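You operate a simulated robot arm through the tools that you are given. There is no shell and no other tool. Be economical: measure what you need, move in short steps, check, and stop when the job is done.

You run a simulated robot arm. Do the job below in one go: nothing can be reset, and whatever is moved stays where it is left.

TASK
Grind some pepper and salt, and stand the mills on the coasters.
Fine: grind into the dishes the mills stand in; pepper mill on the yellow coaster, salt mill on the blue one; spill none.

The check looks at the end state, three seconds after you hand in, the way a careful person would. Anything else that was tipped, shoved, dropped, spilled or broken makes it a failure.

THE ROBOT
A 6-joint arm with a two-finger parallel gripper, fixed in place. Base frame: the origin is at the foot of the arm, x ahead of it, y to its left, z up; the work surface is at about z = 750. Readings come in mm, degrees, newtons and seconds.
With the tool pointing down near the work surface it reaches from about 180 to 640 mm from the base axis. Its first joint turns from -66.0 to 66.0 degrees. Payload 2.7 kg.
The tool frame sits at the grasp point between the pads (the TCP): z along the fingers, y along the line on which they close. The tips reach 23 mm beyond it. The gripper opens to 94 mm. The fingers are 38 mm wide and 10 mm thick; the gripper's body (54 by 96 mm) begins 39 mm behind the TCP.
Orientation is that of the tool frame in the base frame, as a unit quaternion [x, y, z, w]. With the fingers straight down and closing along the base's y, the tool's x points along the base's -x, its y along +y and its z along -z.

THE INTERFACE
- The arm moves only by the tool send_rows. Its argument "rows" is a list of rows, each a list of 3 entries, a list of its own where there are three numbers: the shift along the tool's x, y, z in units of 150 mm (1.0 is 150 mm), then the turn, a rotation vector about the tool's x, y, z in units of 90 degrees (1.0 is 90 degrees), then the opening, from 0 (shut) to 1 (fully open). In form: [[[dx, dy, dz], [rx, ry, rz], gripper], ...]. A call has 1 to 10 rows; each row is the pose to reach, as a shift and turn from the pose commanded when the call began, along the tool's axes at that moment. A call with a number of a shift or a turn outside -1 to 1 is refused whole. Rows are played at 5 a second. More than 50 mm and 8.6 degrees between two rows, or a gripper value outside its range, and nothing of the call is played. A pose out of reach is approached as far as the arm can. The call stops where the force on the tool passes 70 N (or 10 N more than at its start, if that is more) or the arm is blocked; 0.2 s more then pass. Each finger travels about 45 mm/s and halts on what it meets, pressing with about 33 N; the grip force reading is that of the motor and also rises with nothing between the fingers. The clock runs only during rows and for 0.2 s after the last one: add rows that repeat a pose to give the fingers time. It gives the time, the measured TCP pose, the force on the tool (base axes), the opening and the grip force at its end, in the units of the frame above (readings bear some noise).
- Cameras (640 x 400 px; columns grow to the right, rows downward): "scene" is fixed at [69.5, -440.7, 1401.6]; the picture's right is [0.83, -0.55, 0.00], its down [-0.33, -0.49, -0.81] and it looks along [0.45, 0.67, -0.59] (base axes); focal length 327 px, centre (320, 200). "wrist" rides on the gripper at [86, 16, -75] in the tool frame; the picture's right is [-0.18, 0.98, 0.00], its down [-0.58, -0.11, -0.81] and it looks along [-0.79, -0.15, 0.59] (tool axes); focal length 243 px, centre (320, 200). There is no depth. A picture from a camera that has moved, and an enlarged one, comes with that camera's place and axes in the base frame and with its lens. The place of the scene camera against the robot may be out by one fixed shift of up to 18 mm in any direction.
- grab_frame(camera): a new picture of that camera. It takes no simulated time.
- close_up(camera, box): a new picture of the part [left, top, right, bottom] of that camera's present view, enlarged. It takes no simulated time.
- sign_off(): hands the job in; it is judged then, once.

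Go step by step. Nothing tells you positions but the pictures and the camera data: compare them with the known pose of the tool, close in by small moves and look again before you grip or let go. The budget is 120 turns and 64 pictures, counting those below and the enlarged ones. Unless the task says otherwise, let go and move clear before handing in, and close with one line.

The tools are called after ">>>" by a JSON object that holds its "name" and its "arguments". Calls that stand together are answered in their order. send_rows: Moves the arm, as the interface text tells. Its arguments: {"type":"object","properties":{"rows":{"type":"array"}},"required":["rows"]} The other tools are called the same way: grab_frame (camera) takes a picture; close_up (camera, box) takes an enlarged picture of a part of a camera's view; sign_off () hands the job in.

At the start:

```text
time: 0.0
eef_pos: [412.8, -100.9, 1178.5]
ee_rot: [-0.001, 1.0, 0.0, 0.002]
wrist_force: [0.2, -0.1, -0.5]
gripper_width: 93.8
finger_force: 0.1
```

scene: 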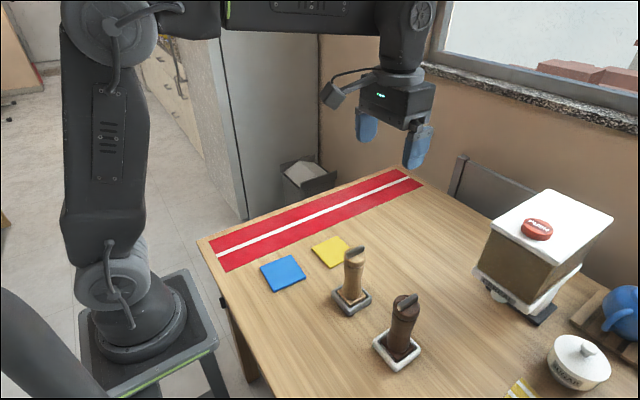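
wrist: 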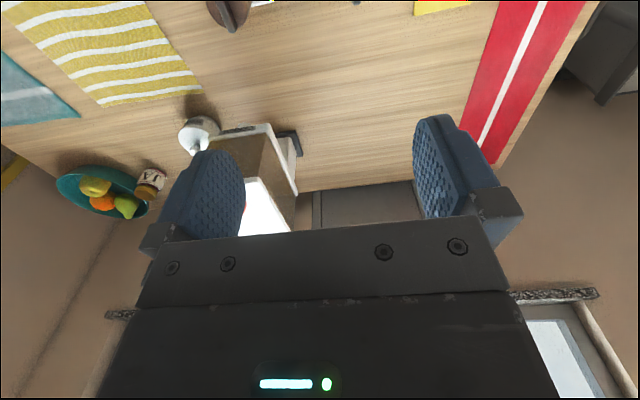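

I see two mills standing in dishes, a light one near the yellow coaster and a dark one nearer the camera. I'll enlarge both the mills and the coasters to see how they work and which mill is which.

>>> {"name": "close_up", "arguments": {"camera": "scene", "box": [320, 230, 440, 380]}}

>>> {"name": "close_up", "arguments": {"camera": "scene", "box": [460, 180, 640, 400]}}

```text
2.67 times, centred on (380, 305) of scene
camera zoom: at [69.5, -440.7, 1401.6], right [0.83, -0.55, 0.0], down [-0.33, -0.49, -0.81], along [0.45, 0.67, -0.59], focal length 871 px, centre (160, -80)
```

zoom: 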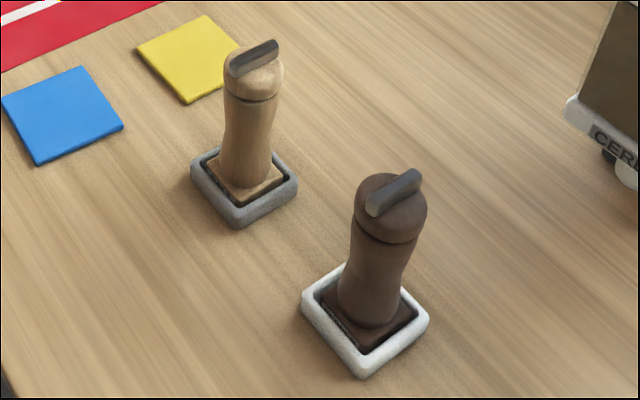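

```text
1.82 times, centred on (550, 290) of scene
camera zoom: at [69.5, -440.7, 1401.6], right [0.83, -0.55, 0.0], down [-0.33, -0.49, -0.81], along [0.45, 0.67, -0.59], focal length 594 px, centre (-98, 36)
```

zoom: 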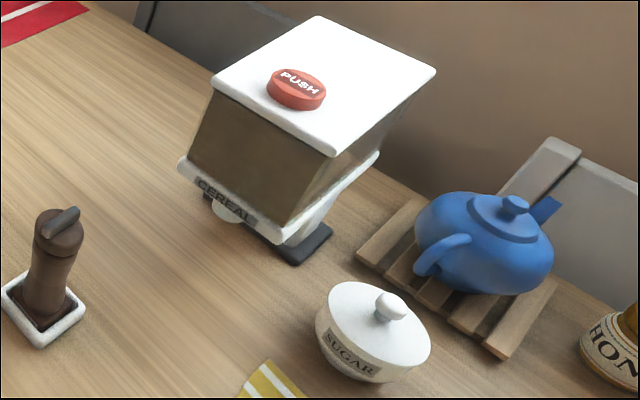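

The mills have turning heads with a bar on top, along base x. I put the light mill at about (396,-84), the dark one at (399,-229), and the tops near z 915–920. I'll move above the light mill and look.

>>> {"name": "send_rows", "arguments": {"rows": [[[0.03, 0.03, 0.25], [0, 0, 0], 1], [[0.06, 0.06, 0.5], [0, 0, 0], 1], [[0.09, 0.09, 0.75], [0, 0, 0], 1], [[0.113, 0.113, 0.95], [0, 0, 0], 1], [[0.113, 0.113, 0.95], [0, 0, 0], 1]]}}

>>> {"name": "grab_frame", "arguments": {"camera": "wrist"}}

>>> {"name": "grab_frame", "arguments": {"camera": "scene"}}

```text
time: 1.2
eef_pos: [393.4, -83.5, 1036.5]
ee_rot: [-0.001, 1.0, 0.0, 0.002]
wrist_force: [-0.4, -0.3, 0.9]
gripper_width: 93.9
finger_force: 0.2
```

```text
59 pictures are left
camera wrist: at [307.0, -67.9, 1111.3], right [0.18, 0.98, 0.0], down [0.58, -0.11, 0.81], along [0.79, -0.15, -0.59], focal length 243 px, centre (320, 200)
```

wrist: 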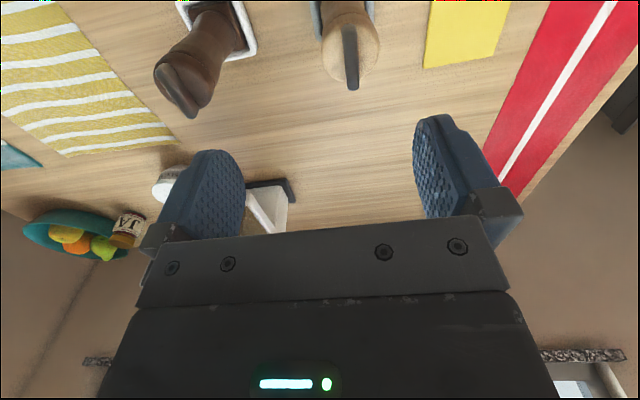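

```text
58 pictures are left
```

scene: 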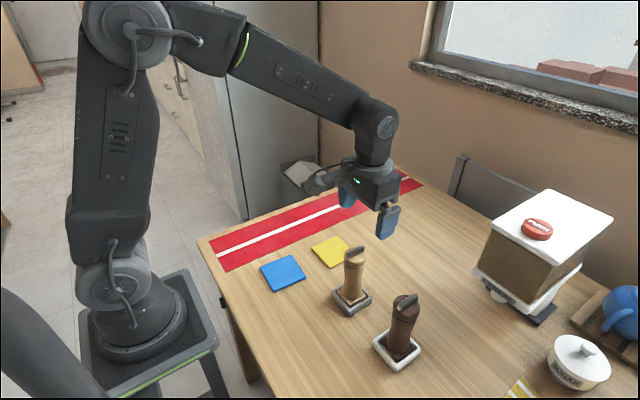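

The wrist view puts the light bar at about (394,-61), so the scene camera seems shifted by roughly 20 mm in y. I'll close in over it and look again.

>>> {"name": "send_rows", "arguments": {"rows": [[[0, 0.08, 0.18], [0, 0, 0], 1], [[0, 0.147, 0.35], [0, 0, 0], 1], [[0, 0.147, 0.35], [0, 0, 0], 1]]}}

>>> {"name": "grab_frame", "arguments": {"camera": "wrist"}}

>>> {"name": "close_up", "arguments": {"camera": "scene", "box": [300, 160, 460, 320]}}

```text
time: 2.0
eef_pos: [395.0, -60.8, 984.1]
ee_rot: [-0.001, 1.0, 0.0, 0.001]
wrist_force: [0.7, -0.6, -0.7]
gripper_width: 93.9
finger_force: 0.0
```

```text
57 pictures are left
camera wrist: at [307.3, -45.1, 1058.8], right [0.18, 0.98, 0.0], down [0.58, -0.11, 0.81], along [0.79, -0.15, -0.59], focal length 243 px, centre (320, 200)
```

wrist: 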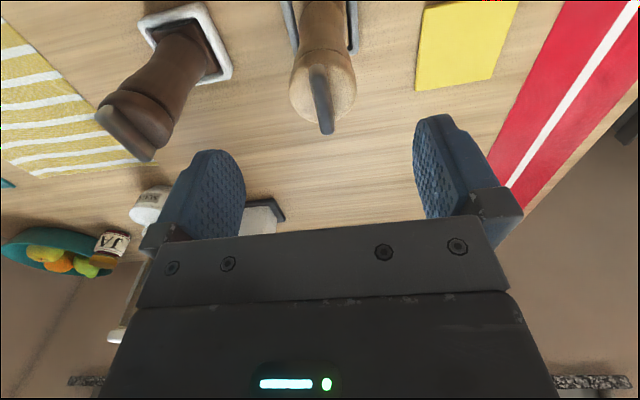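

```text
2.50 times, centred on (380, 240) of scene
camera zoom: at [69.5, -440.7, 1401.6], right [0.83, -0.55, 0.0], down [-0.33, -0.49, -0.81], along [0.45, 0.67, -0.59], focal length 817 px, centre (170, 100)
```

zoom: 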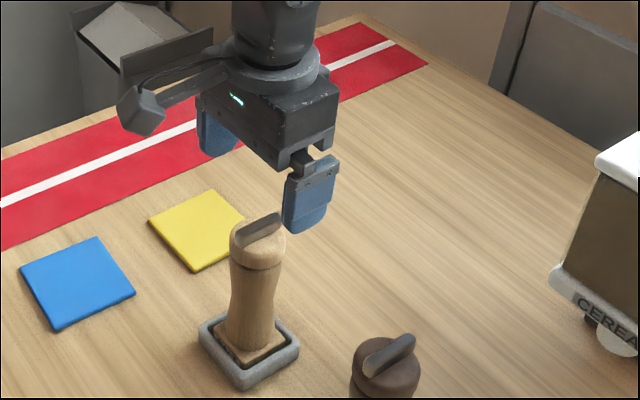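

The light bar's centre is now at about (393,-60), with its top near 920. I'll lower the tips to about 909, half close around the bar and check the centring.

>>> {"name": "send_rows", "arguments": {"rows": [[[0.013, 0.006, 0.18], [0, 0, 0], 1], [[0.013, 0.006, 0.345], [0, 0, 0], 0.8], [[0.013, 0.006, 0.345], [0, 0, 0], 0.5], [[0.013, 0.006, 0.345], [0, 0, 0], 0.3], [[0.013, 0.006, 0.345], [0, 0, 0], 0.3], [[0.013, 0.006, 0.345], [0, 0, 0], 0.3]]}}

>>> {"name": "grab_frame", "arguments": {"camera": "wrist"}}

>>> {"name": "close_up", "arguments": {"camera": "scene", "box": [300, 190, 420, 320]}}

```text
time: 3.4
eef_pos: [393.4, -61.2, 932.2]
ee_rot: [-0.001, 1.0, 0.0, 0.002]
wrist_force: [0.0, -0.4, -0.7]
gripper_width: 28.0
finger_force: 0.1
```

```text
55 pictures are left
camera wrist: at [305.5, -45.4, 1006.7], right [0.18, 0.98, 0.0], down [0.58, -0.11, 0.81], along [0.79, -0.15, -0.59], focal length 243 px, centre (320, 200)
```

wrist: 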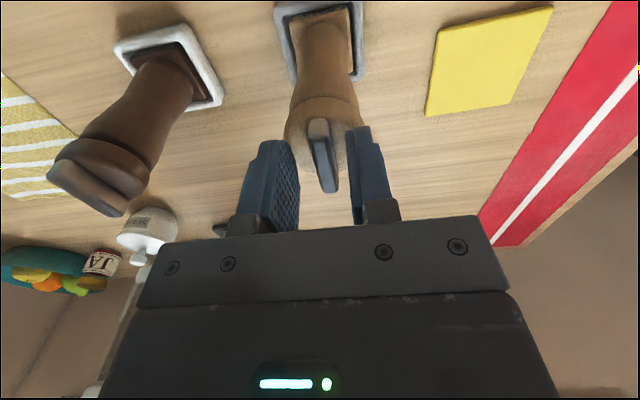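

```text
3.08 times, centred on (360, 255) of scene
camera zoom: at [69.5, -440.7, 1401.6], right [0.83, -0.55, 0.0], down [-0.33, -0.49, -0.81], along [0.45, 0.67, -0.59], focal length 1005 px, centre (197, 31)
```

zoom: 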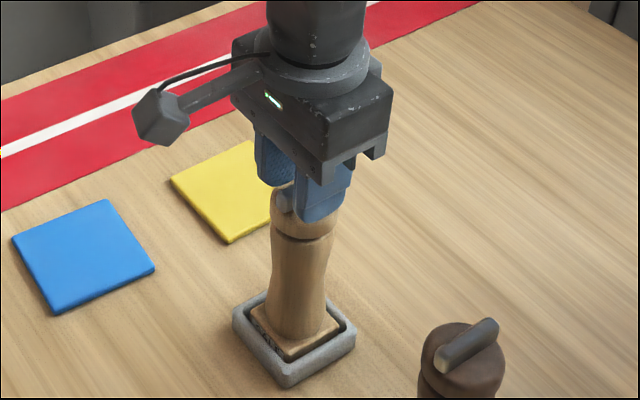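

The bar is centred between the pads. I'll close on it.

>>> {"name": "send_rows", "arguments": {"rows": [[[0, 0, 0], [0, 0, 0], 0.2], [[0, 0, 0], [0, 0, 0], 0.1], [[0, 0, 0], [0, 0, 0], 0], [[0, 0, 0], [0, 0, 0], 0], [[0, 0, 0], [0, 0, 0], 0]]}}

>>> {"name": "grab_frame", "arguments": {"camera": "wrist"}}

```text
time: 4.6
eef_pos: [394.3, -61.6, 931.7]
ee_rot: [-0.001, 1.0, 0.0, 0.002]
wrist_force: [0.8, 0.8, 0.0]
gripper_width: 10.2
finger_force: 32.9
```

```text
53 pictures are left
camera wrist: at [305.5, -45.3, 1006.7], right [0.18, 0.98, 0.0], down [0.58, -0.11, 0.81], along [0.79, -0.15, -0.59], focal length 243 px, centre (320, 200)
```

wrist: 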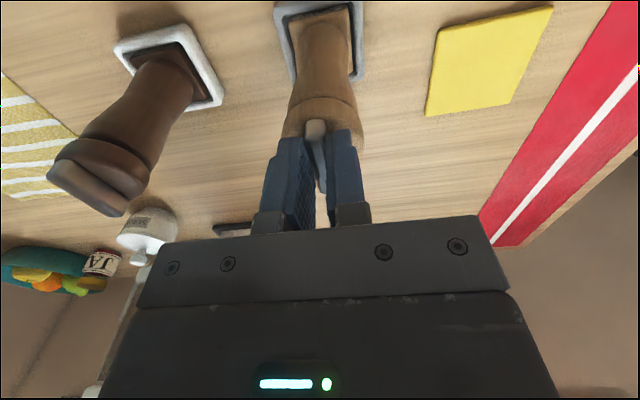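

I have the bar, about 10 mm wide. I'll twist the head 40° and check that the base stays put.

>>> {"name": "send_rows", "arguments": {"rows": [[[0, 0, 0], [0, 0, 0.089], 0], [[0, 0, 0], [0, 0, 0.178], 0], [[0, 0, 0], [0, 0, 0.267], 0], [[0, 0, 0], [0, 0, 0.356], 0], [[0, 0, 0], [0, 0, 0.445], 0]]}}

>>> {"name": "close_up", "arguments": {"camera": "scene", "box": [300, 190, 420, 320]}}

>>> {"name": "grab_frame", "arguments": {"camera": "wrist"}}

```text
time: 5.8
eef_pos: [393.8, -61.1, 931.8]
ee_rot: [0.343, 0.939, 0.0, 0.001]
wrist_force: [0.2, 4.2, 4.3]
gripper_width: 10.3
finger_force: 33.8
```

```text
3.08 times, centred on (360, 255) of scene
camera zoom: at [69.4, -440.6, 1401.6], right [0.83, -0.55, 0.0], down [-0.33, -0.49, -0.81], along [0.45, 0.67, -0.59], focal length 1005 px, centre (197, 31)
```

zoom: 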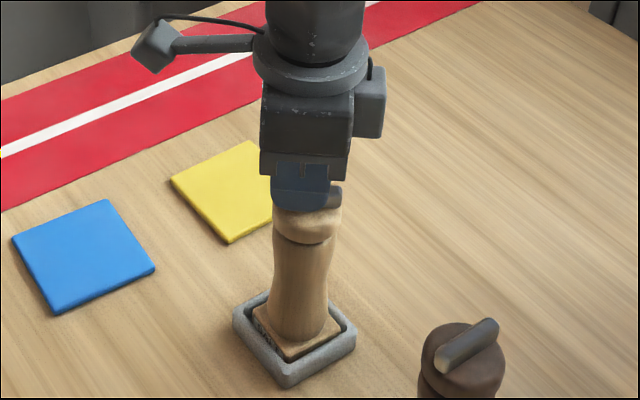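

```text
51 pictures are left
camera wrist: at [336.3, 7.7, 1007.3], right [0.77, 0.63, 0.0], down [0.37, -0.46, 0.81], along [0.51, -0.62, -0.59], focal length 243 px, centre (320, 200)
```

wrist: 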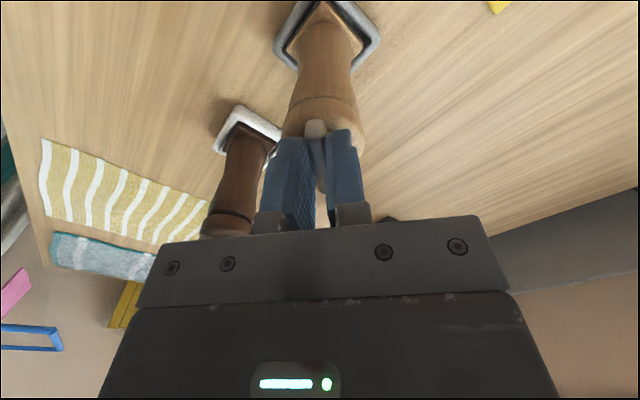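

The head turns while the base and dish stay still. I'll turn it another 72°.

>>> {"name": "send_rows", "arguments": {"rows": [[[0, 0, 0], [0, 0, 0.089], 0], [[0, 0, 0], [0, 0, 0.178], 0], [[0, 0, 0], [0, 0, 0.267], 0], [[0, 0, 0], [0, 0, 0.356], 0], [[0, 0, 0], [0, 0, 0.445], 0], [[0, 0, 0], [0, 0, 0.534], 0], [[0, 0, 0], [0, 0, 0.623], 0], [[0, 0, 0], [0, 0, 0.712], 0], [[0, 0, 0], [0, 0, 0.801], 0]]}}

>>> {"name": "close_up", "arguments": {"camera": "scene", "box": [325, 240, 385, 320]}}

```text
time: 7.8
eef_pos: [394.4, -59.9, 932.7]
ee_rot: [0.83, 0.558, 0.002, 0.002]
wrist_force: [6.1, 7.4, 14.5]
gripper_width: 10.3
finger_force: 32.7
```

```text
5.00 times, centred on (355, 280) of scene
camera zoom: at [69.4, -440.5, 1401.7], right [0.83, -0.55, 0.0], down [-0.33, -0.49, -0.81], along [0.45, 0.67, -0.59], focal length 1633 px, centre (145, -200)
```

zoom: 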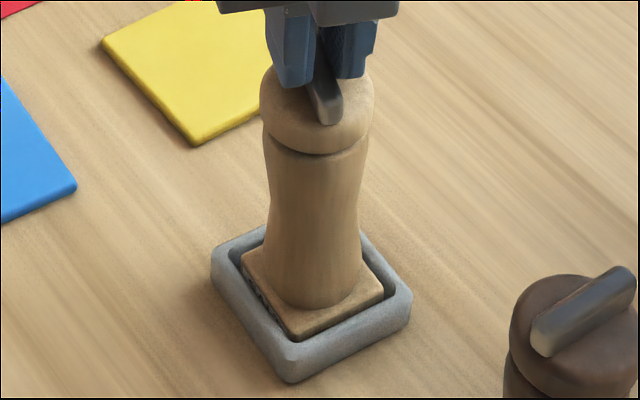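

There's some speckle by the base, and the forces have risen a little. I'll look through the wrist camera before going on.

>>> {"name": "close_up", "arguments": {"camera": "wrist", "box": [240, 0, 400, 100]}}

>>> {"name": "close_up", "arguments": {"camera": "scene", "box": [365, 285, 435, 375]}}

```text
4.00 times, centred on (320, 50) of wrist
camera zoom: at [440.4, 13.5, 1008.1], right [0.84, -0.54, 0.0], down [-0.32, -0.5, 0.8], along [-0.43, -0.68, -0.59], focal length 970 px, centre (320, 800)
```

zoom: 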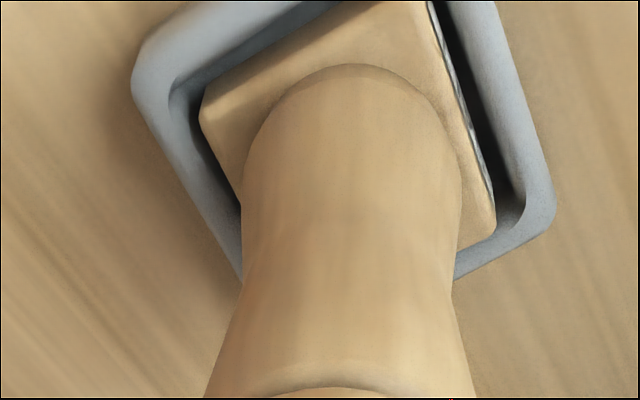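

```text
4.44 times, centred on (400, 330) of scene
camera zoom: at [69.4, -440.5, 1401.7], right [0.83, -0.55, 0.0], down [-0.33, -0.49, -0.81], along [0.45, 0.67, -0.59], focal length 1452 px, centre (-36, -378)
```

zoom: 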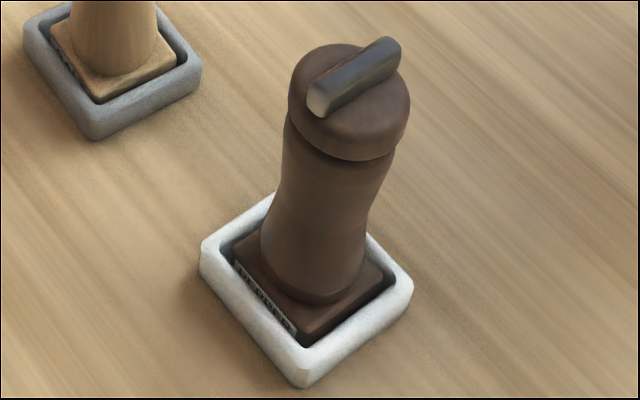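

Each base has a label on its near (−x) face. I'll zoom in hard on both to read them.

>>> {"name": "close_up", "arguments": {"camera": "scene", "box": [378, 343, 398, 361]}}

>>> {"name": "close_up", "arguments": {"camera": "scene", "box": [337, 288, 357, 306]}}

```text
16.00 times, centred on (388, 352) of scene
camera zoom: at [69.4, -440.5, 1401.7], right [0.83, -0.55, 0.0], down [-0.33, -0.49, -0.81], along [0.45, 0.67, -0.59], focal length 5226 px, centre (-768, -2232)
```

zoom: 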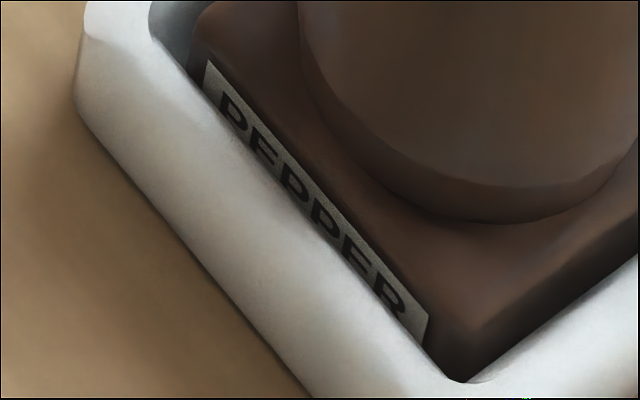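

```text
16.00 times, centred on (347, 297) of scene
camera zoom: at [69.4, -440.5, 1401.7], right [0.83, -0.55, 0.0], down [-0.33, -0.49, -0.81], along [0.45, 0.67, -0.59], focal length 5226 px, centre (-112, -1352)
```

zoom: 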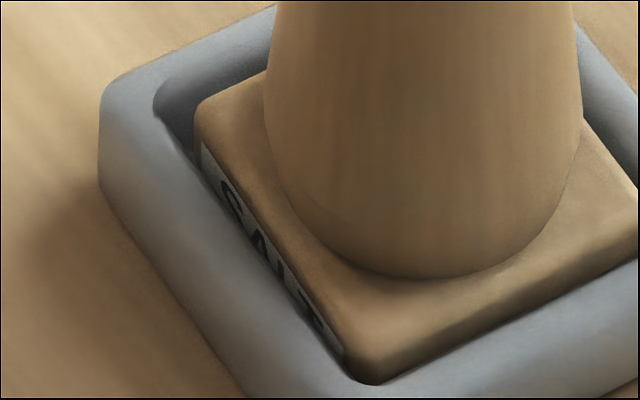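

The labels read: dark is PEPPER (yellow coaster), light is SALT (blue coaster). I'll turn the salt head a little further the same way and watch the forces.

>>> {"name": "send_rows", "arguments": {"rows": [[[0, 0, 0], [0, 0, 0.089], 0], [[0, 0, 0], [0, 0, 0.178], 0], [[0, 0, 0], [0, 0, 0.267], 0], [[0, 0, 0], [0, 0, 0.356], 0], [[0, 0, 0], [0, 0, 0.445], 0], [[0, 0, 0], [0, 0, 0.534], 0]]}}

>>> {"name": "close_up", "arguments": {"camera": "scene", "box": [315, 190, 405, 320]}}

```text
time: 9.2
eef_pos: [395.0, -62.0, 932.2]
ee_rot: [0.985, 0.171, 0.002, 0.0]
wrist_force: [8.0, -3.0, 15.0]
gripper_width: 10.4
finger_force: 33.5
```

```text
3.08 times, centred on (360, 255) of scene
camera zoom: at [69.4, -440.7, 1401.6], right [0.83, -0.55, 0.0], down [-0.33, -0.49, -0.81], along [0.45, 0.67, -0.59], focal length 1005 px, centre (197, 31)
```

zoom: 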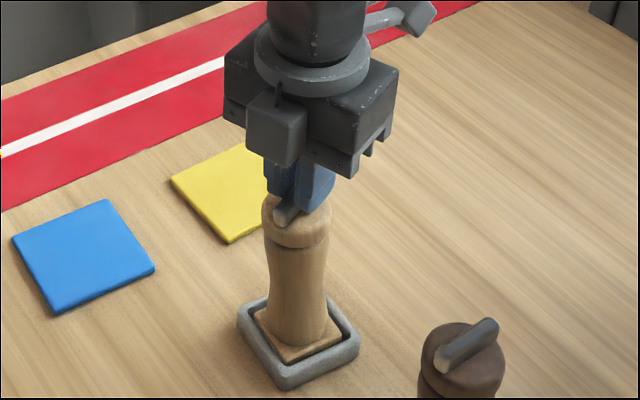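

The dish has turned or shifted very slightly, so I won't go further this way. I'll turn the head back, which grinds more and takes off the strain.

>>> {"name": "send_rows", "arguments": {"rows": [[[0, 0, 0], [0, 0, -0.089], 0], [[0, 0, 0], [0, 0, -0.178], 0], [[0, 0, 0], [0, 0, -0.267], 0], [[0, 0, 0], [0, 0, -0.356], 0], [[0, 0, 0], [0, 0, -0.445], 0], [[0, 0, 0], [0, 0, -0.534], 0], [[0, 0, 0], [0, 0, -0.623], 0], [[0, 0, 0], [0, 0, -0.712], 0], [[0, 0, 0], [0, 0, -0.801], 0], [[0, 0, 0], [0, 0, -0.89], 0]]}}

>>> {"name": "send_rows", "arguments": {"rows": [[[0, 0, 0], [0, 0, -0.089], 0], [[0, 0, 0], [0, 0, -0.178], 0], [[0, 0, 0], [0, 0, -0.267], 0], [[0, 0, 0], [0, 0, -0.356], 0], [[0, 0, 0], [0, 0, -0.445], 0], [[0, 0, 0], [0, 0, -0.534], 0], [[0, 0, 0], [0, 0, -0.623], 0], [[0, 0, 0], [0, 0, -0.712], 0], [[0, 0, 0], [0, 0, -0.801], 0], [[0, 0, 0], [0, 0, -0.89], 0]]}}

>>> {"name": "close_up", "arguments": {"camera": "scene", "box": [315, 190, 405, 320]}}

```text
time: 11.4
eef_pos: [393.5, -60.7, 930.2]
ee_rot: [0.642, 0.766, 0.0, 0.0]
wrist_force: [1.4, -1.0, -0.2]
gripper_width: 10.4
finger_force: 33.0
```

```text
time: 13.6
eef_pos: [393.8, -59.9, 933.1]
ee_rot: [-0.003, 1.0, 0.0, 0.002]
wrist_force: [0.9, -0.6, 0.4]
gripper_width: 10.2
finger_force: 32.9
```

```text
3.08 times, centred on (360, 255) of scene
camera zoom: at [69.5, -440.7, 1401.6], right [0.83, -0.55, 0.0], down [-0.33, -0.49, -0.81], along [0.45, 0.67, -0.59], focal length 1005 px, centre (197, 31)
```

zoom: 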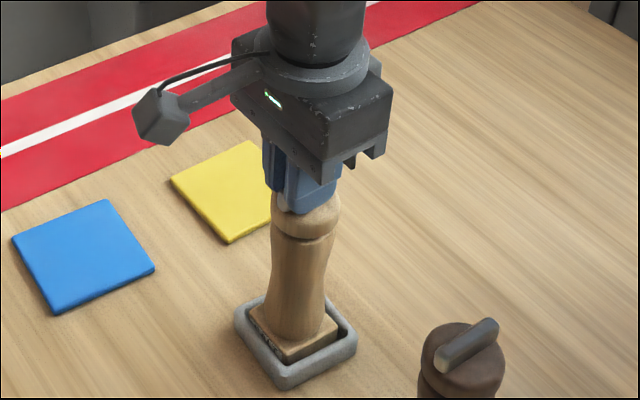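

The dish is nearly back in place and the forces are relaxed. I'll lift the salt mill straight up and check the grains.

>>> {"name": "send_rows", "arguments": {"rows": [[[0, 0, -0.06], [0, 0, 0], 0], [[0, 0, -0.14], [0, 0, 0], 0], [[0, 0, -0.24], [0, 0, 0], 0], [[0, 0, -0.34], [0, 0, 0], 0], [[0, 0, -0.45], [0, 0, 0], 0], [[0, 0, -0.45], [0, 0, 0], 0]]}}

>>> {"name": "close_up", "arguments": {"camera": "scene", "box": [295, 170, 425, 320]}}

>>> {"name": "grab_frame", "arguments": {"camera": "wrist"}}

```text
time: 15.0
eef_pos: [394.2, -60.4, 999.6]
ee_rot: [-0.001, 1.0, 0.0, 0.003]
wrist_force: [1.1, -0.1, -2.8]
gripper_width: 10.0
finger_force: 33.2
```

```text
2.67 times, centred on (360, 245) of scene
camera zoom: at [69.5, -440.7, 1401.6], right [0.83, -0.55, 0.0], down [-0.33, -0.49, -0.81], along [0.45, 0.67, -0.59], focal length 871 px, centre (213, 80)
```

zoom: 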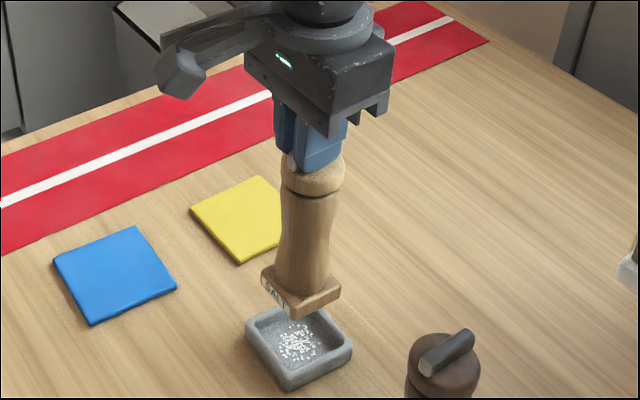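

```text
42 pictures are left
camera wrist: at [305.8, -44.6, 1074.5], right [0.18, 0.98, 0.0], down [0.58, -0.11, 0.81], along [0.79, -0.15, -0.59], focal length 243 px, centre (320, 200)
```

wrist: 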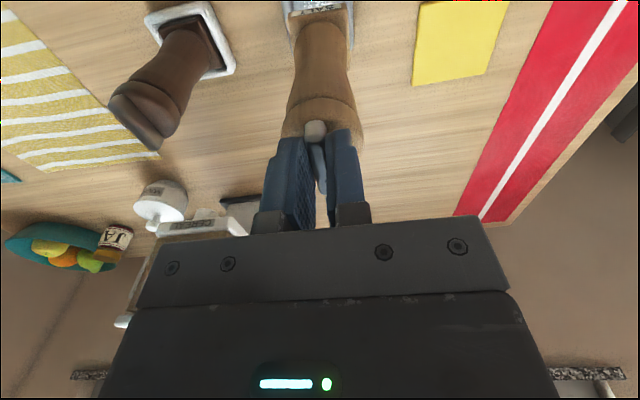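

Salt grains are lying in the dish. Now I'll carry the mill toward the blue coaster, stopping short of it to measure the coaster from the wrist.

>>> {"name": "send_rows", "arguments": {"rows": [[[0.1, 0.08, -0.05], [0, 0, 0], 0], [[0.25, 0.19, -0.05], [0, 0, 0], 0], [[0.4, 0.3, -0.05], [0, 0, 0], 0], [[0.55, 0.41, -0.05], [0, 0, 0], 0], [[0.7, 0.52, -0.05], [0, 0, 0], 0], [[0.82, 0.62, -0.05], [0, 0, 0], 0], [[0.89, 0.67, -0.05], [0, 0, 0], 0], [[0.89, 0.67, -0.05], [0, 0, 0], 0]]}}

>>> {"name": "grab_frame", "arguments": {"camera": "wrist"}}

>>> {"name": "grab_frame", "arguments": {"camera": "scene"}}

```text
time: 16.8
eef_pos: [259.3, 39.2, 1007.8]
ee_rot: [-0.001, 1.0, 0.001, 0.001]
wrist_force: [0.2, 0.1, -2.6]
gripper_width: 10.4
finger_force: 32.9
```

```text
41 pictures are left
camera wrist: at [171.6, 55.4, 1081.8], right [0.18, 0.98, 0.0], down [0.58, -0.11, 0.81], along [0.79, -0.15, -0.59], focal length 243 px, centre (320, 200)
```

wrist: 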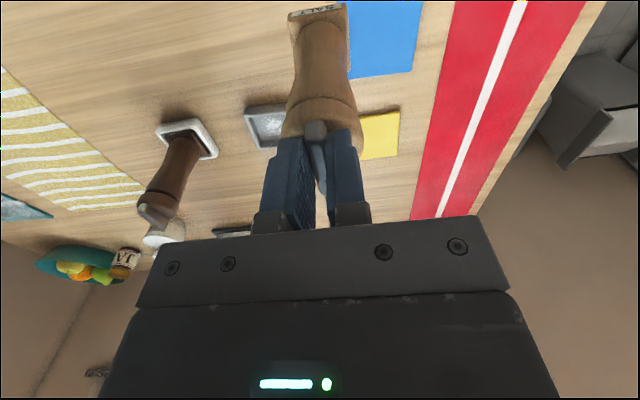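

```text
40 pictures are left
```

scene: 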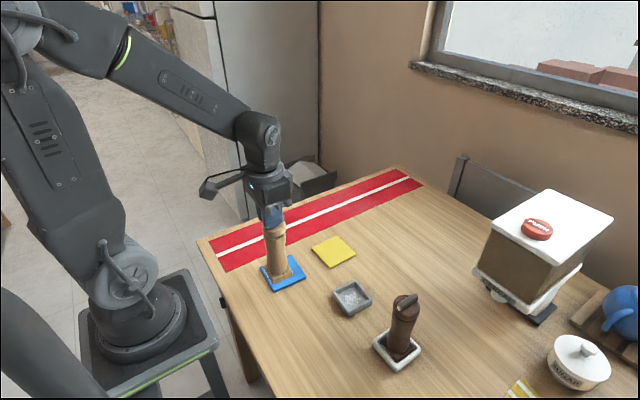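

The blue coaster comes out about 90 mm square, centred at about (305,101), and the yellow one at (453,90). I'll move over the blue one and lower partway.

>>> {"name": "send_rows", "arguments": {"rows": [[[-0.08, 0.1, 0], [0, 0, 0], 0], [[-0.2, 0.27, 0], [0, 0, 0], 0], [[-0.31, 0.408, 0], [0, 0, 0], 0], [[-0.31, 0.408, 0.13], [0, 0, 0], 0], [[-0.31, 0.408, 0.26], [0, 0, 0], 0], [[-0.31, 0.408, 0.36], [0, 0, 0], 0], [[-0.31, 0.408, 0.36], [0, 0, 0], 0]]}}

>>> {"name": "grab_frame", "arguments": {"camera": "wrist"}}

>>> {"name": "close_up", "arguments": {"camera": "scene", "box": [220, 190, 340, 320]}}

```text
time: 18.4
eef_pos: [307.1, 100.4, 953.4]
ee_rot: [-0.001, 1.0, 0.001, 0.0]
wrist_force: [0.3, -0.1, -2.0]
gripper_width: 10.5
finger_force: 33.5
```

```text
39 pictures are left
camera wrist: at [219.0, 116.7, 1027.7], right [0.18, 0.98, 0.0], down [0.58, -0.11, 0.81], along [0.79, -0.15, -0.59], focal length 243 px, centre (320, 200)
```

wrist: 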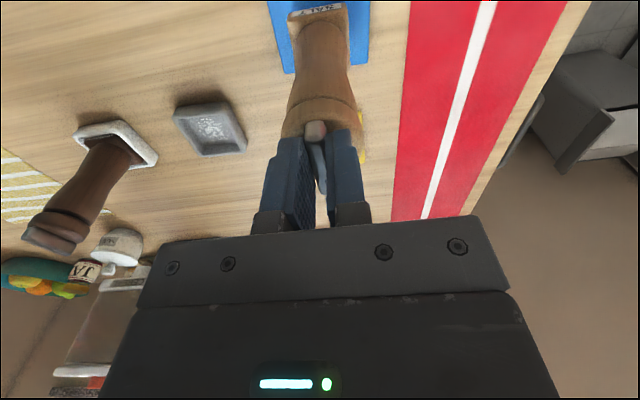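

```text
3.08 times, centred on (280, 255) of scene
camera zoom: at [69.5, -440.7, 1401.6], right [0.83, -0.55, 0.0], down [-0.33, -0.49, -0.81], along [0.45, 0.67, -0.59], focal length 1005 px, centre (443, 31)
```

zoom: 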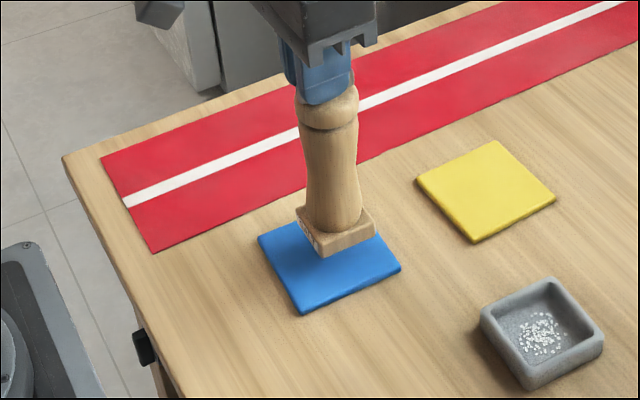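

The mill hangs over the middle of the blue coaster. I'll lower it in small steps.

>>> {"name": "send_rows", "arguments": {"rows": [[[0, 0, 0.03], [0, 0, 0], 0], [[0, 0, 0.06], [0, 0, 0], 0], [[0, 0, 0.09], [0, 0, 0], 0], [[0, 0, 0.11], [0, 0, 0], 0], [[0, 0, 0.11], [0, 0, 0], 0]]}}

>>> {"name": "close_up", "arguments": {"camera": "scene", "box": [250, 240, 320, 300]}}

```text
time: 19.6
eef_pos: [306.4, 100.8, 936.8]
ee_rot: [-0.001, 1.0, 0.0, 0.002]
wrist_force: [-0.1, -0.2, -2.0]
gripper_width: 10.2
finger_force: 32.8
```

```text
6.67 times, centred on (285, 270) of scene
camera zoom: at [69.5, -440.7, 1401.6], right [0.83, -0.55, 0.0], down [-0.33, -0.49, -0.81], along [0.45, 0.67, -0.59], focal length 2178 px, centre (553, -267)
```

zoom: 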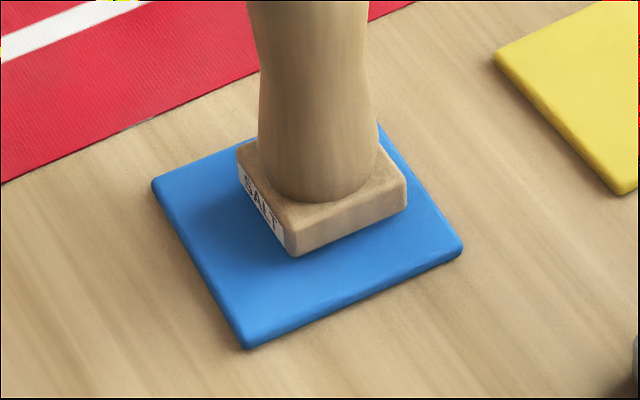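

It's still slightly above the coaster and looks centred. I'll keep lowering.

>>> {"name": "send_rows", "arguments": {"rows": [[[0, 0, 0.01], [0, 0, 0], 0], [[0, 0, 0.02], [0, 0, 0], 0], [[0, 0, 0.03], [0, 0, 0], 0], [[0, 0, 0.03], [0, 0, 0], 0]]}}

>>> {"name": "close_up", "arguments": {"camera": "scene", "box": [250, 240, 320, 300]}}

```text
time: 20.6
eef_pos: [306.3, 100.6, 931.8]
ee_rot: [-0.001, 1.0, 0.0, 0.001]
wrist_force: [0.6, 0.8, -1.6]
gripper_width: 10.4
finger_force: 33.1
```

```text
6.67 times, centred on (285, 270) of scene
camera zoom: at [69.5, -440.7, 1401.6], right [0.83, -0.55, 0.0], down [-0.33, -0.49, -0.81], along [0.45, 0.67, -0.59], focal length 2178 px, centre (553, -267)
```

zoom: 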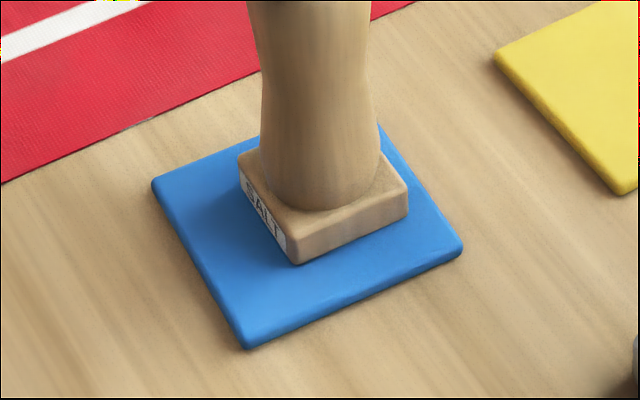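

I'll nudge it about 5 mm for better centring and keep lowering to contact.

>>> {"name": "send_rows", "arguments": {"rows": [[[0.03, -0.013, 0], [0, 0, 0], 0], [[0.03, -0.013, 0.01], [0, 0, 0], 0], [[0.03, -0.013, 0.02], [0, 0, 0], 0], [[0.03, -0.013, 0.03], [0, 0, 0], 0], [[0.03, -0.013, 0.03], [0, 0, 0], 0]]}}

>>> {"name": "close_up", "arguments": {"camera": "scene", "box": [250, 240, 320, 300]}}

```text
time: 21.8
eef_pos: [302.8, 98.7, 927.5]
ee_rot: [-0.001, 1.0, 0.0, 0.004]
wrist_force: [-1.6, -1.8, 31.9]
gripper_width: 10.3
finger_force: 33.5
```

```text
6.67 times, centred on (285, 270) of scene
camera zoom: at [69.1, -440.8, 1401.6], right [0.83, -0.55, 0.0], down [-0.33, -0.49, -0.81], along [0.45, 0.67, -0.59], focal length 2178 px, centre (553, -267)
```

zoom: 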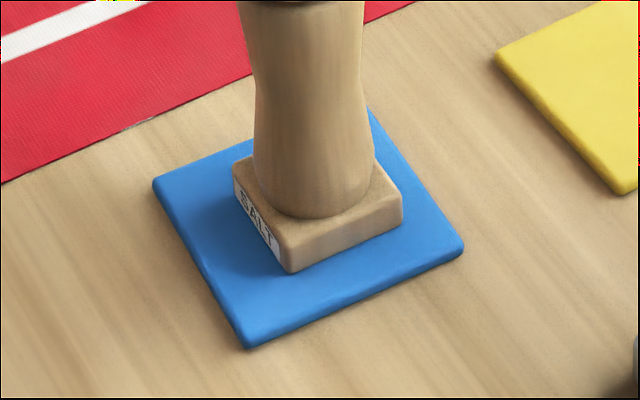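

The mill is seated on the coaster, with 32 N of contact force. I'll ease up a touch, open the fingers and rise clear.

>>> {"name": "send_rows", "arguments": {"rows": [[[0, 0, -0.008], [0, 0, 0], 0], [[0, 0, -0.01], [0, 0, 0], 0.15], [[0, 0, -0.01], [0, 0, 0], 0.3], [[0, 0, -0.01], [0, 0, 0], 0.5], [[0, 0, -0.01], [0, 0, 0], 0.5], [[0, 0, -0.1], [0, 0, 0], 0.5], [[0, 0, -0.3], [0, 0, 0], 0.6], [[0, 0, -0.55], [0, 0, 0], 1]]}}

>>> {"name": "grab_frame", "arguments": {"camera": "scene"}}

```text
time: 23.6
eef_pos: [302.7, 98.7, 1010.0]
ee_rot: [-0.002, 1.0, 0.0, 0.001]
wrist_force: [1.5, 0.1, 0.3]
gripper_width: 91.2
finger_force: 0.0
```

```text
34 pictures are left
```

scene: 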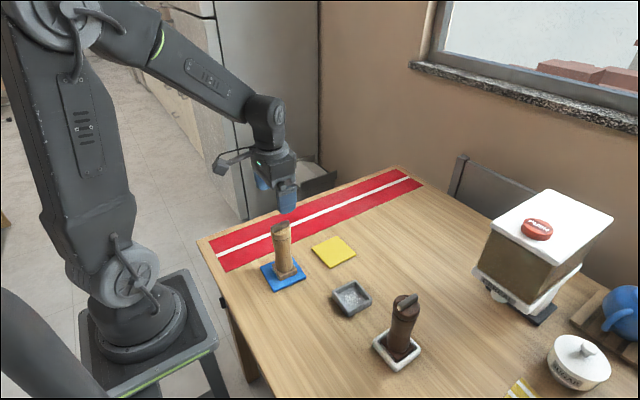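

The salt mill stands on the blue coaster. The pepper bar should be at about (397,-207), so I'll go above it.

>>> {"name": "send_rows", "arguments": {"rows": [[[-0.06, -0.2, 0], [0, 0, 0], 1], [[-0.12, -0.4, 0], [0, 0, 0], 1], [[-0.18, -0.6, 0], [0, 0, 0], 1], [[-0.24, -0.8, 0], [0, 0, 0], 1], [[-0.3, -1.0, 0], [0, 0, 0], 1]]}}

>>> {"name": "send_rows", "arguments": {"rows": [[[-0.06, -0.2, 0], [0, 0, 0], 1], [[-0.12, -0.4, 0], [0, 0, 0], 1], [[-0.18, -0.6, 0], [0, 0, 0], 1], [[-0.24, -0.8, 0.05], [0, 0, 0], 1], [[-0.32, -1.0, 0.12], [0, 0, 0], 1], [[-0.32, -1.0, 0.12], [0, 0, 0], 1]]}}

>>> {"name": "grab_frame", "arguments": {"camera": "wrist"}}

```text
time: 24.8
eef_pos: [347.3, -52.4, 1009.3]
ee_rot: [-0.001, 1.0, 0.0, 0.0]
wrist_force: [0.1, -0.1, 0.0]
gripper_width: 93.9
finger_force: 0.1
```

```text
time: 26.2
eef_pos: [394.1, -202.3, 990.7]
ee_rot: [-0.001, 1.0, 0.0, 0.001]
wrist_force: [0.7, 1.0, 0.2]
gripper_width: 94.2
finger_force: 0.1
```

```text
33 pictures are left
camera wrist: at [306.8, -185.8, 1066.4], right [0.18, 0.98, 0.0], down [0.58, -0.11, 0.81], along [0.79, -0.15, -0.59], focal length 243 px, centre (320, 200)
```

wrist: 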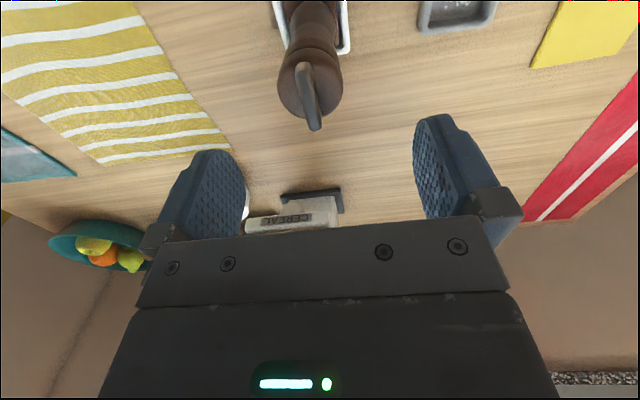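

The pepper bar's centre is at about (394.6,-210), lined up with the fingers. I'll lower and half close as before.

>>> {"name": "send_rows", "arguments": {"rows": [[[0, -0.053, 0.15], [0, 0, 0], 1], [[0, -0.053, 0.3], [0, 0, 0], 0.8], [[0, -0.053, 0.395], [0, 0, 0], 0.5], [[0, -0.053, 0.395], [0, 0, 0], 0.3], [[0, -0.053, 0.395], [0, 0, 0], 0.3], [[0, -0.053, 0.395], [0, 0, 0], 0.3]]}}

>>> {"name": "close_up", "arguments": {"camera": "wrist", "box": [220, 0, 420, 240]}}

>>> {"name": "close_up", "arguments": {"camera": "scene", "box": [360, 240, 450, 380]}}

```text
time: 27.6
eef_pos: [395.9, -207.6, 932.1]
ee_rot: [-0.001, 1.0, 0.0, 0.003]
wrist_force: [-0.7, -1.1, -0.7]
gripper_width: 28.2
finger_force: 0.0
```

```text
1.67 times, centred on (320, 120) of wrist
camera zoom: at [307.6, -192.7, 1007.3], right [0.18, 0.98, 0.0], down [0.58, -0.11, 0.81], along [0.79, -0.15, -0.59], focal length 404 px, centre (320, 333)
```

zoom: 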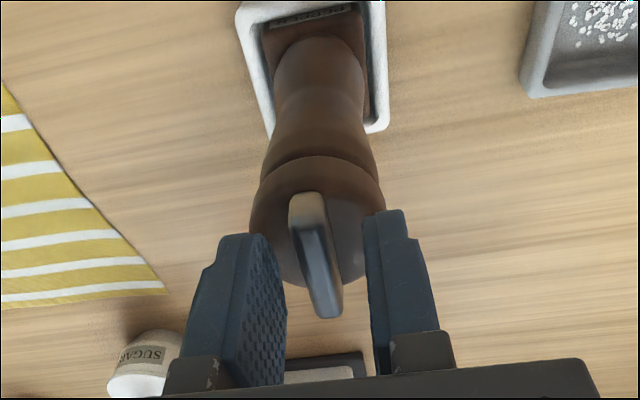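

```text
2.86 times, centred on (405, 310) of scene
camera zoom: at [69.5, -440.7, 1401.6], right [0.83, -0.55, 0.0], down [-0.33, -0.49, -0.81], along [0.45, 0.67, -0.59], focal length 933 px, centre (77, -114)
```

zoom: 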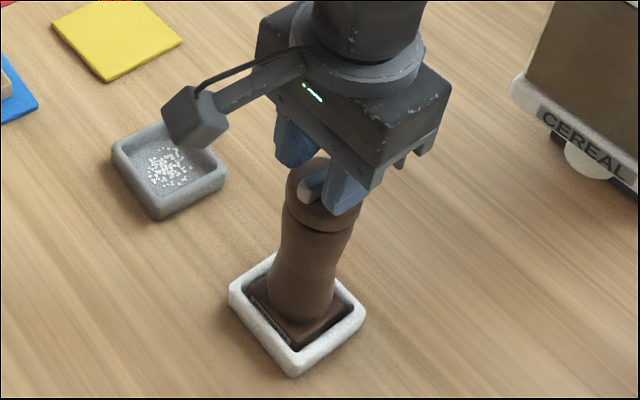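

I'll shift 1.5 mm toward −y and 1 mm down, then close.

>>> {"name": "send_rows", "arguments": {"rows": [[[0, -0.01, 0.006], [0, 0, 0], 0.3], [[0, -0.01, 0.006], [0, 0, 0], 0.2], [[0, -0.01, 0.006], [0, 0, 0], 0.1], [[0, -0.01, 0.006], [0, 0, 0], 0], [[0, -0.01, 0.006], [0, 0, 0], 0], [[0, -0.01, 0.006], [0, 0, 0], 0]]}}

>>> {"name": "close_up", "arguments": {"camera": "scene", "box": [360, 240, 450, 380]}}

```text
time: 29.0
eef_pos: [394.5, -210.6, 931.7]
ee_rot: [-0.001, 1.0, -0.001, 0.002]
wrist_force: [-0.2, 0.5, -0.8]
gripper_width: 10.3
finger_force: 33.0
```

```text
2.86 times, centred on (405, 310) of scene
camera zoom: at [69.5, -440.7, 1401.6], right [0.83, -0.55, 0.0], down [-0.33, -0.49, -0.81], along [0.45, 0.67, -0.59], focal length 933 px, centre (77, -114)
```

zoom: 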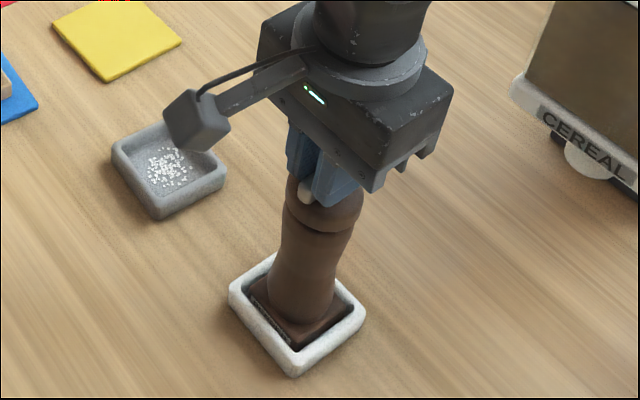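

The bar is held squarely and the dish hasn't moved. I'll turn the pepper head in two stages, 72° then 40°.

>>> {"name": "send_rows", "arguments": {"rows": [[[0, 0, 0], [0, 0, 0.089], 0], [[0, 0, 0], [0, 0, 0.178], 0], [[0, 0, 0], [0, 0, 0.267], 0], [[0, 0, 0], [0, 0, 0.356], 0], [[0, 0, 0], [0, 0, 0.445], 0], [[0, 0, 0], [0, 0, 0.534], 0], [[0, 0, 0], [0, 0, 0.623], 0], [[0, 0, 0], [0, 0, 0.712], 0], [[0, 0, 0], [0, 0, 0.801], 0]]}}

>>> {"name": "send_rows", "arguments": {"rows": [[[0, 0, 0], [0, 0, 0.089], 0], [[0, 0, 0], [0, 0, 0.178], 0], [[0, 0, 0], [0, 0, 0.267], 0], [[0, 0, 0], [0, 0, 0.356], 0], [[0, 0, 0], [0, 0, 0.445], 0]]}}

>>> {"name": "close_up", "arguments": {"camera": "scene", "box": [360, 240, 450, 380]}}

```text
time: 31.0
eef_pos: [394.7, -209.3, 932.4]
ee_rot: [0.589, 0.808, 0.001, 0.001]
wrist_force: [1.0, 7.4, 9.6]
gripper_width: 10.2
finger_force: 33.4
```

```text
time: 32.2
eef_pos: [396.2, -210.0, 932.4]
ee_rot: [0.83, 0.557, 0.002, 0.001]
wrist_force: [5.3, 6.9, 10.2]
gripper_width: 10.4
finger_force: 32.9
```

```text
2.86 times, centred on (405, 310) of scene
camera zoom: at [69.5, -440.4, 1401.7], right [0.83, -0.55, 0.0], down [-0.33, -0.49, -0.81], along [0.45, 0.67, -0.59], focal length 933 px, centre (77, -114)
```

zoom: 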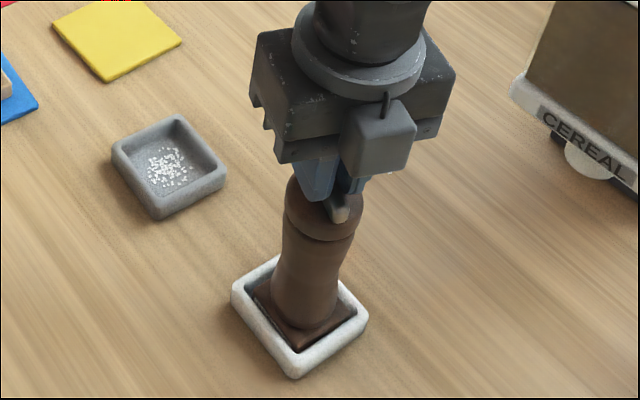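

The head turns well. I'll turn it back through to the other side, then return to the start angle.

>>> {"name": "send_rows", "arguments": {"rows": [[[0, 0, 0], [0, 0, -0.089], 0], [[0, 0, 0], [0, 0, -0.178], 0], [[0, 0, 0], [0, 0, -0.267], 0], [[0, 0, 0], [0, 0, -0.356], 0], [[0, 0, 0], [0, 0, -0.445], 0], [[0, 0, 0], [0, 0, -0.534], 0], [[0, 0, 0], [0, 0, -0.623], 0], [[0, 0, 0], [0, 0, -0.712], 0], [[0, 0, 0], [0, 0, -0.801], 0], [[0, 0, 0], [0, 0, -0.89], 0]]}}

>>> {"name": "send_rows", "arguments": {"rows": [[[0, 0, 0], [0, 0, -0.089], 0], [[0, 0, 0], [0, 0, -0.178], 0], [[0, 0, 0], [0, 0, -0.267], 0], [[0, 0, 0], [0, 0, -0.356], 0], [[0, 0, 0], [0, 0, -0.445], 0], [[0, 0, 0], [0, 0, -0.534], 0], [[0, 0, 0], [0, 0, -0.623], 0], [[0, 0, 0], [0, 0, -0.712], 0], [[0, 0, 0], [0, 0, -0.801], 0], [[0, 0, 0], [0, 0, -0.89], 0]]}}

>>> {"name": "send_rows", "arguments": {"rows": [[[0, 0, 0], [0, 0, 0.089], 0], [[0, 0, 0], [0, 0, 0.178], 0], [[0, 0, 0], [0, 0, 0.267], 0], [[0, 0, 0], [0, 0, 0.356], 0], [[0, 0, 0], [0, 0, 0.445], 0], [[0, 0, 0], [0, 0, 0.534], 0], [[0, 0, 0], [0, 0, 0.534], 0]]}}

>>> {"name": "close_up", "arguments": {"camera": "scene", "box": [360, 240, 450, 380]}}

```text
time: 34.4
eef_pos: [395.4, -210.8, 931.2]
ee_rot: [0.274, 0.962, 0.001, 0.001]
wrist_force: [4.6, -2.6, 1.9]
gripper_width: 10.1
finger_force: 33.0
```

```text
time: 36.6
eef_pos: [396.2, -210.9, 932.9]
ee_rot: [-0.409, 0.912, -0.001, 0.001]
wrist_force: [0.5, -5.1, 6.6]
gripper_width: 9.9
finger_force: 33.0
```

```text
time: 38.2
eef_pos: [396.6, -211.1, 931.1]
ee_rot: [0.0, 1.0, 0.001, 0.001]
wrist_force: [-1.3, 1.0, 2.4]
gripper_width: 9.9
finger_force: 32.4
```

```text
2.86 times, centred on (405, 310) of scene
camera zoom: at [69.4, -440.6, 1401.6], right [0.83, -0.55, 0.0], down [-0.33, -0.49, -0.81], along [0.45, 0.67, -0.59], focal length 933 px, centre (77, -114)
```

zoom: 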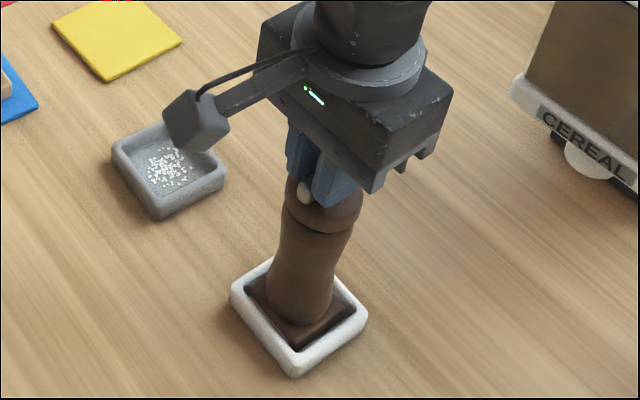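

The dish has hardly moved. Now I'll lift the pepper mill straight up and check the grains.

>>> {"name": "send_rows", "arguments": {"rows": [[[0, 0, -0.06], [0, 0, 0], 0], [[0, 0, -0.14], [0, 0, 0], 0], [[0, 0, -0.24], [0, 0, 0], 0], [[0, 0, -0.36], [0, 0, 0], 0], [[0, 0, -0.48], [0, 0, 0], 0], [[0, 0, -0.48], [0, 0, 0], 0]]}}

>>> {"name": "close_up", "arguments": {"camera": "scene", "box": [330, 220, 450, 380]}}

```text
time: 39.6
eef_pos: [394.3, -211.0, 1003.4]
ee_rot: [-0.001, 1.0, 0.0, 0.001]
wrist_force: [-0.7, 0.1, -2.3]
gripper_width: 10.0
finger_force: 33.0
```

```text
2.50 times, centred on (390, 300) of scene
camera zoom: at [69.5, -440.7, 1401.6], right [0.83, -0.55, 0.0], down [-0.33, -0.49, -0.81], along [0.45, 0.67, -0.59], focal length 817 px, centre (145, -50)
```

zoom: 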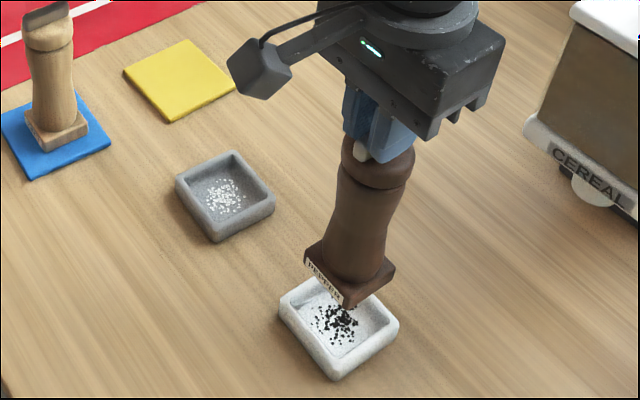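

Pepper grains are in the white dish and nothing has spilled. I'll carry the mill to the yellow coaster at about (453,90).

>>> {"name": "send_rows", "arguments": {"rows": [[[-0.02, 0.1, -0.03], [0, 0, 0], 0], [[-0.06, 0.3, -0.05], [0, 0, 0], 0], [[-0.1, 0.5, -0.05], [0, 0, 0], 0], [[-0.14, 0.7, -0.05], [0, 0, 0], 0], [[-0.19, 0.88, -0.05], [0, 0, 0], 0], [[-0.2, 1.0, -0.05], [0, 0, 0], 0]]}}

>>> {"name": "send_rows", "arguments": {"rows": [[[-0.02, 0.1, 0], [0, 0, 0], 0], [[-0.06, 0.3, 0], [0, 0, 0], 0], [[-0.1, 0.5, 0], [0, 0, 0], 0], [[-0.13, 0.7, 0], [0, 0, 0], 0], [[-0.17, 0.88, 0], [0, 0, 0], 0], [[-0.187, 1.0, 0], [0, 0, 0], 0], [[-0.187, 1.0, 0], [0, 0, 0], 0]]}}

>>> {"name": "close_up", "arguments": {"camera": "scene", "box": [290, 160, 390, 280]}}

>>> {"name": "grab_frame", "arguments": {"camera": "wrist"}}

```text
time: 41.0
eef_pos: [424.3, -60.2, 1011.4]
ee_rot: [-0.001, 1.0, 0.0, 0.002]
wrist_force: [-0.1, 0.8, -2.4]
gripper_width: 10.3
finger_force: 33.3
```

```text
time: 42.6
eef_pos: [453.3, 89.3, 1011.1]
ee_rot: [-0.001, 1.0, 0.0, 0.002]
wrist_force: [-0.3, -0.3, -1.4]
gripper_width: 10.2
finger_force: 33.0
```

```text
3.33 times, centred on (340, 220) of scene
camera zoom: at [69.5, -440.6, 1401.6], right [0.83, -0.55, 0.0], down [-0.33, -0.49, -0.81], along [0.45, 0.67, -0.59], focal length 1089 px, centre (253, 133)
```

zoom: 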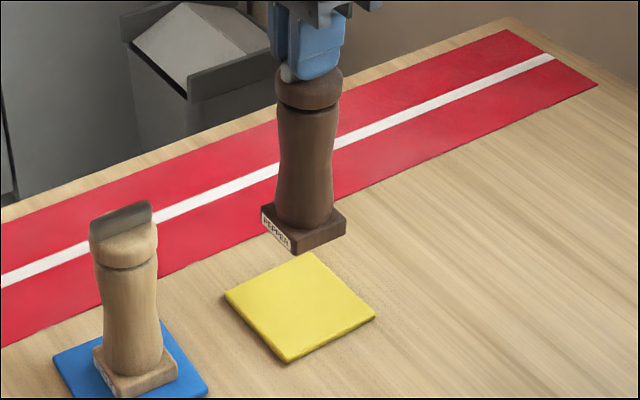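

```text
25 pictures are left
camera wrist: at [365.2, 106.0, 1086.6], right [0.18, 0.98, 0.0], down [0.58, -0.11, 0.81], along [0.79, -0.15, -0.59], focal length 243 px, centre (320, 200)
```

wrist: 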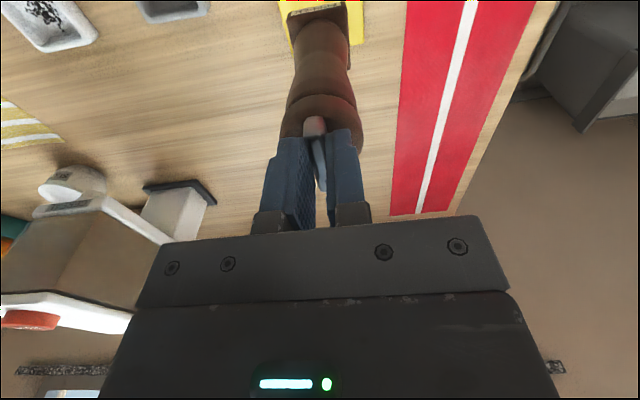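

The mill is above the yellow coaster. I'll lower to about 16 mm above contact and look.

>>> {"name": "send_rows", "arguments": {"rows": [[[0, 0, 0.1], [0, 0, 0], 0], [[0, 0, 0.2], [0, 0, 0], 0], [[0, 0, 0.3], [0, 0, 0], 0], [[0, 0, 0.4], [0, 0, 0], 0], [[0, 0, 0.46], [0, 0, 0], 0], [[0, 0, 0.49], [0, 0, 0], 0], [[0, 0, 0.49], [0, 0, 0], 0]]}}

>>> {"name": "close_up", "arguments": {"camera": "scene", "box": [300, 215, 370, 275]}}

```text
time: 44.2
eef_pos: [453.1, 89.6, 937.7]
ee_rot: [-0.001, 1.0, 0.001, 0.002]
wrist_force: [-0.4, 0.3, -3.1]
gripper_width: 10.1
finger_force: 32.6
```

```text
6.67 times, centred on (335, 245) of scene
camera zoom: at [69.5, -440.7, 1401.6], right [0.83, -0.55, 0.0], down [-0.33, -0.49, -0.81], along [0.45, 0.67, -0.59], focal length 2178 px, centre (220, -100)
```

zoom: 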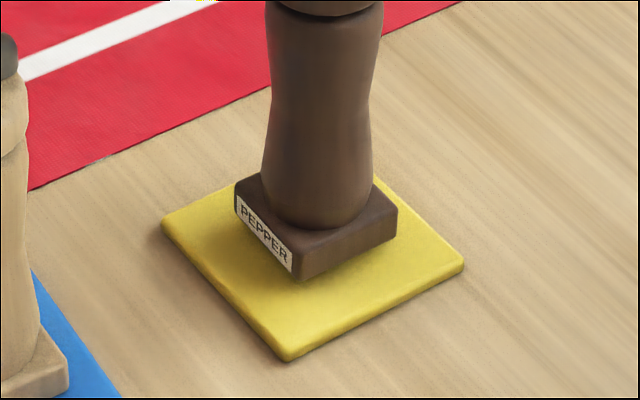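

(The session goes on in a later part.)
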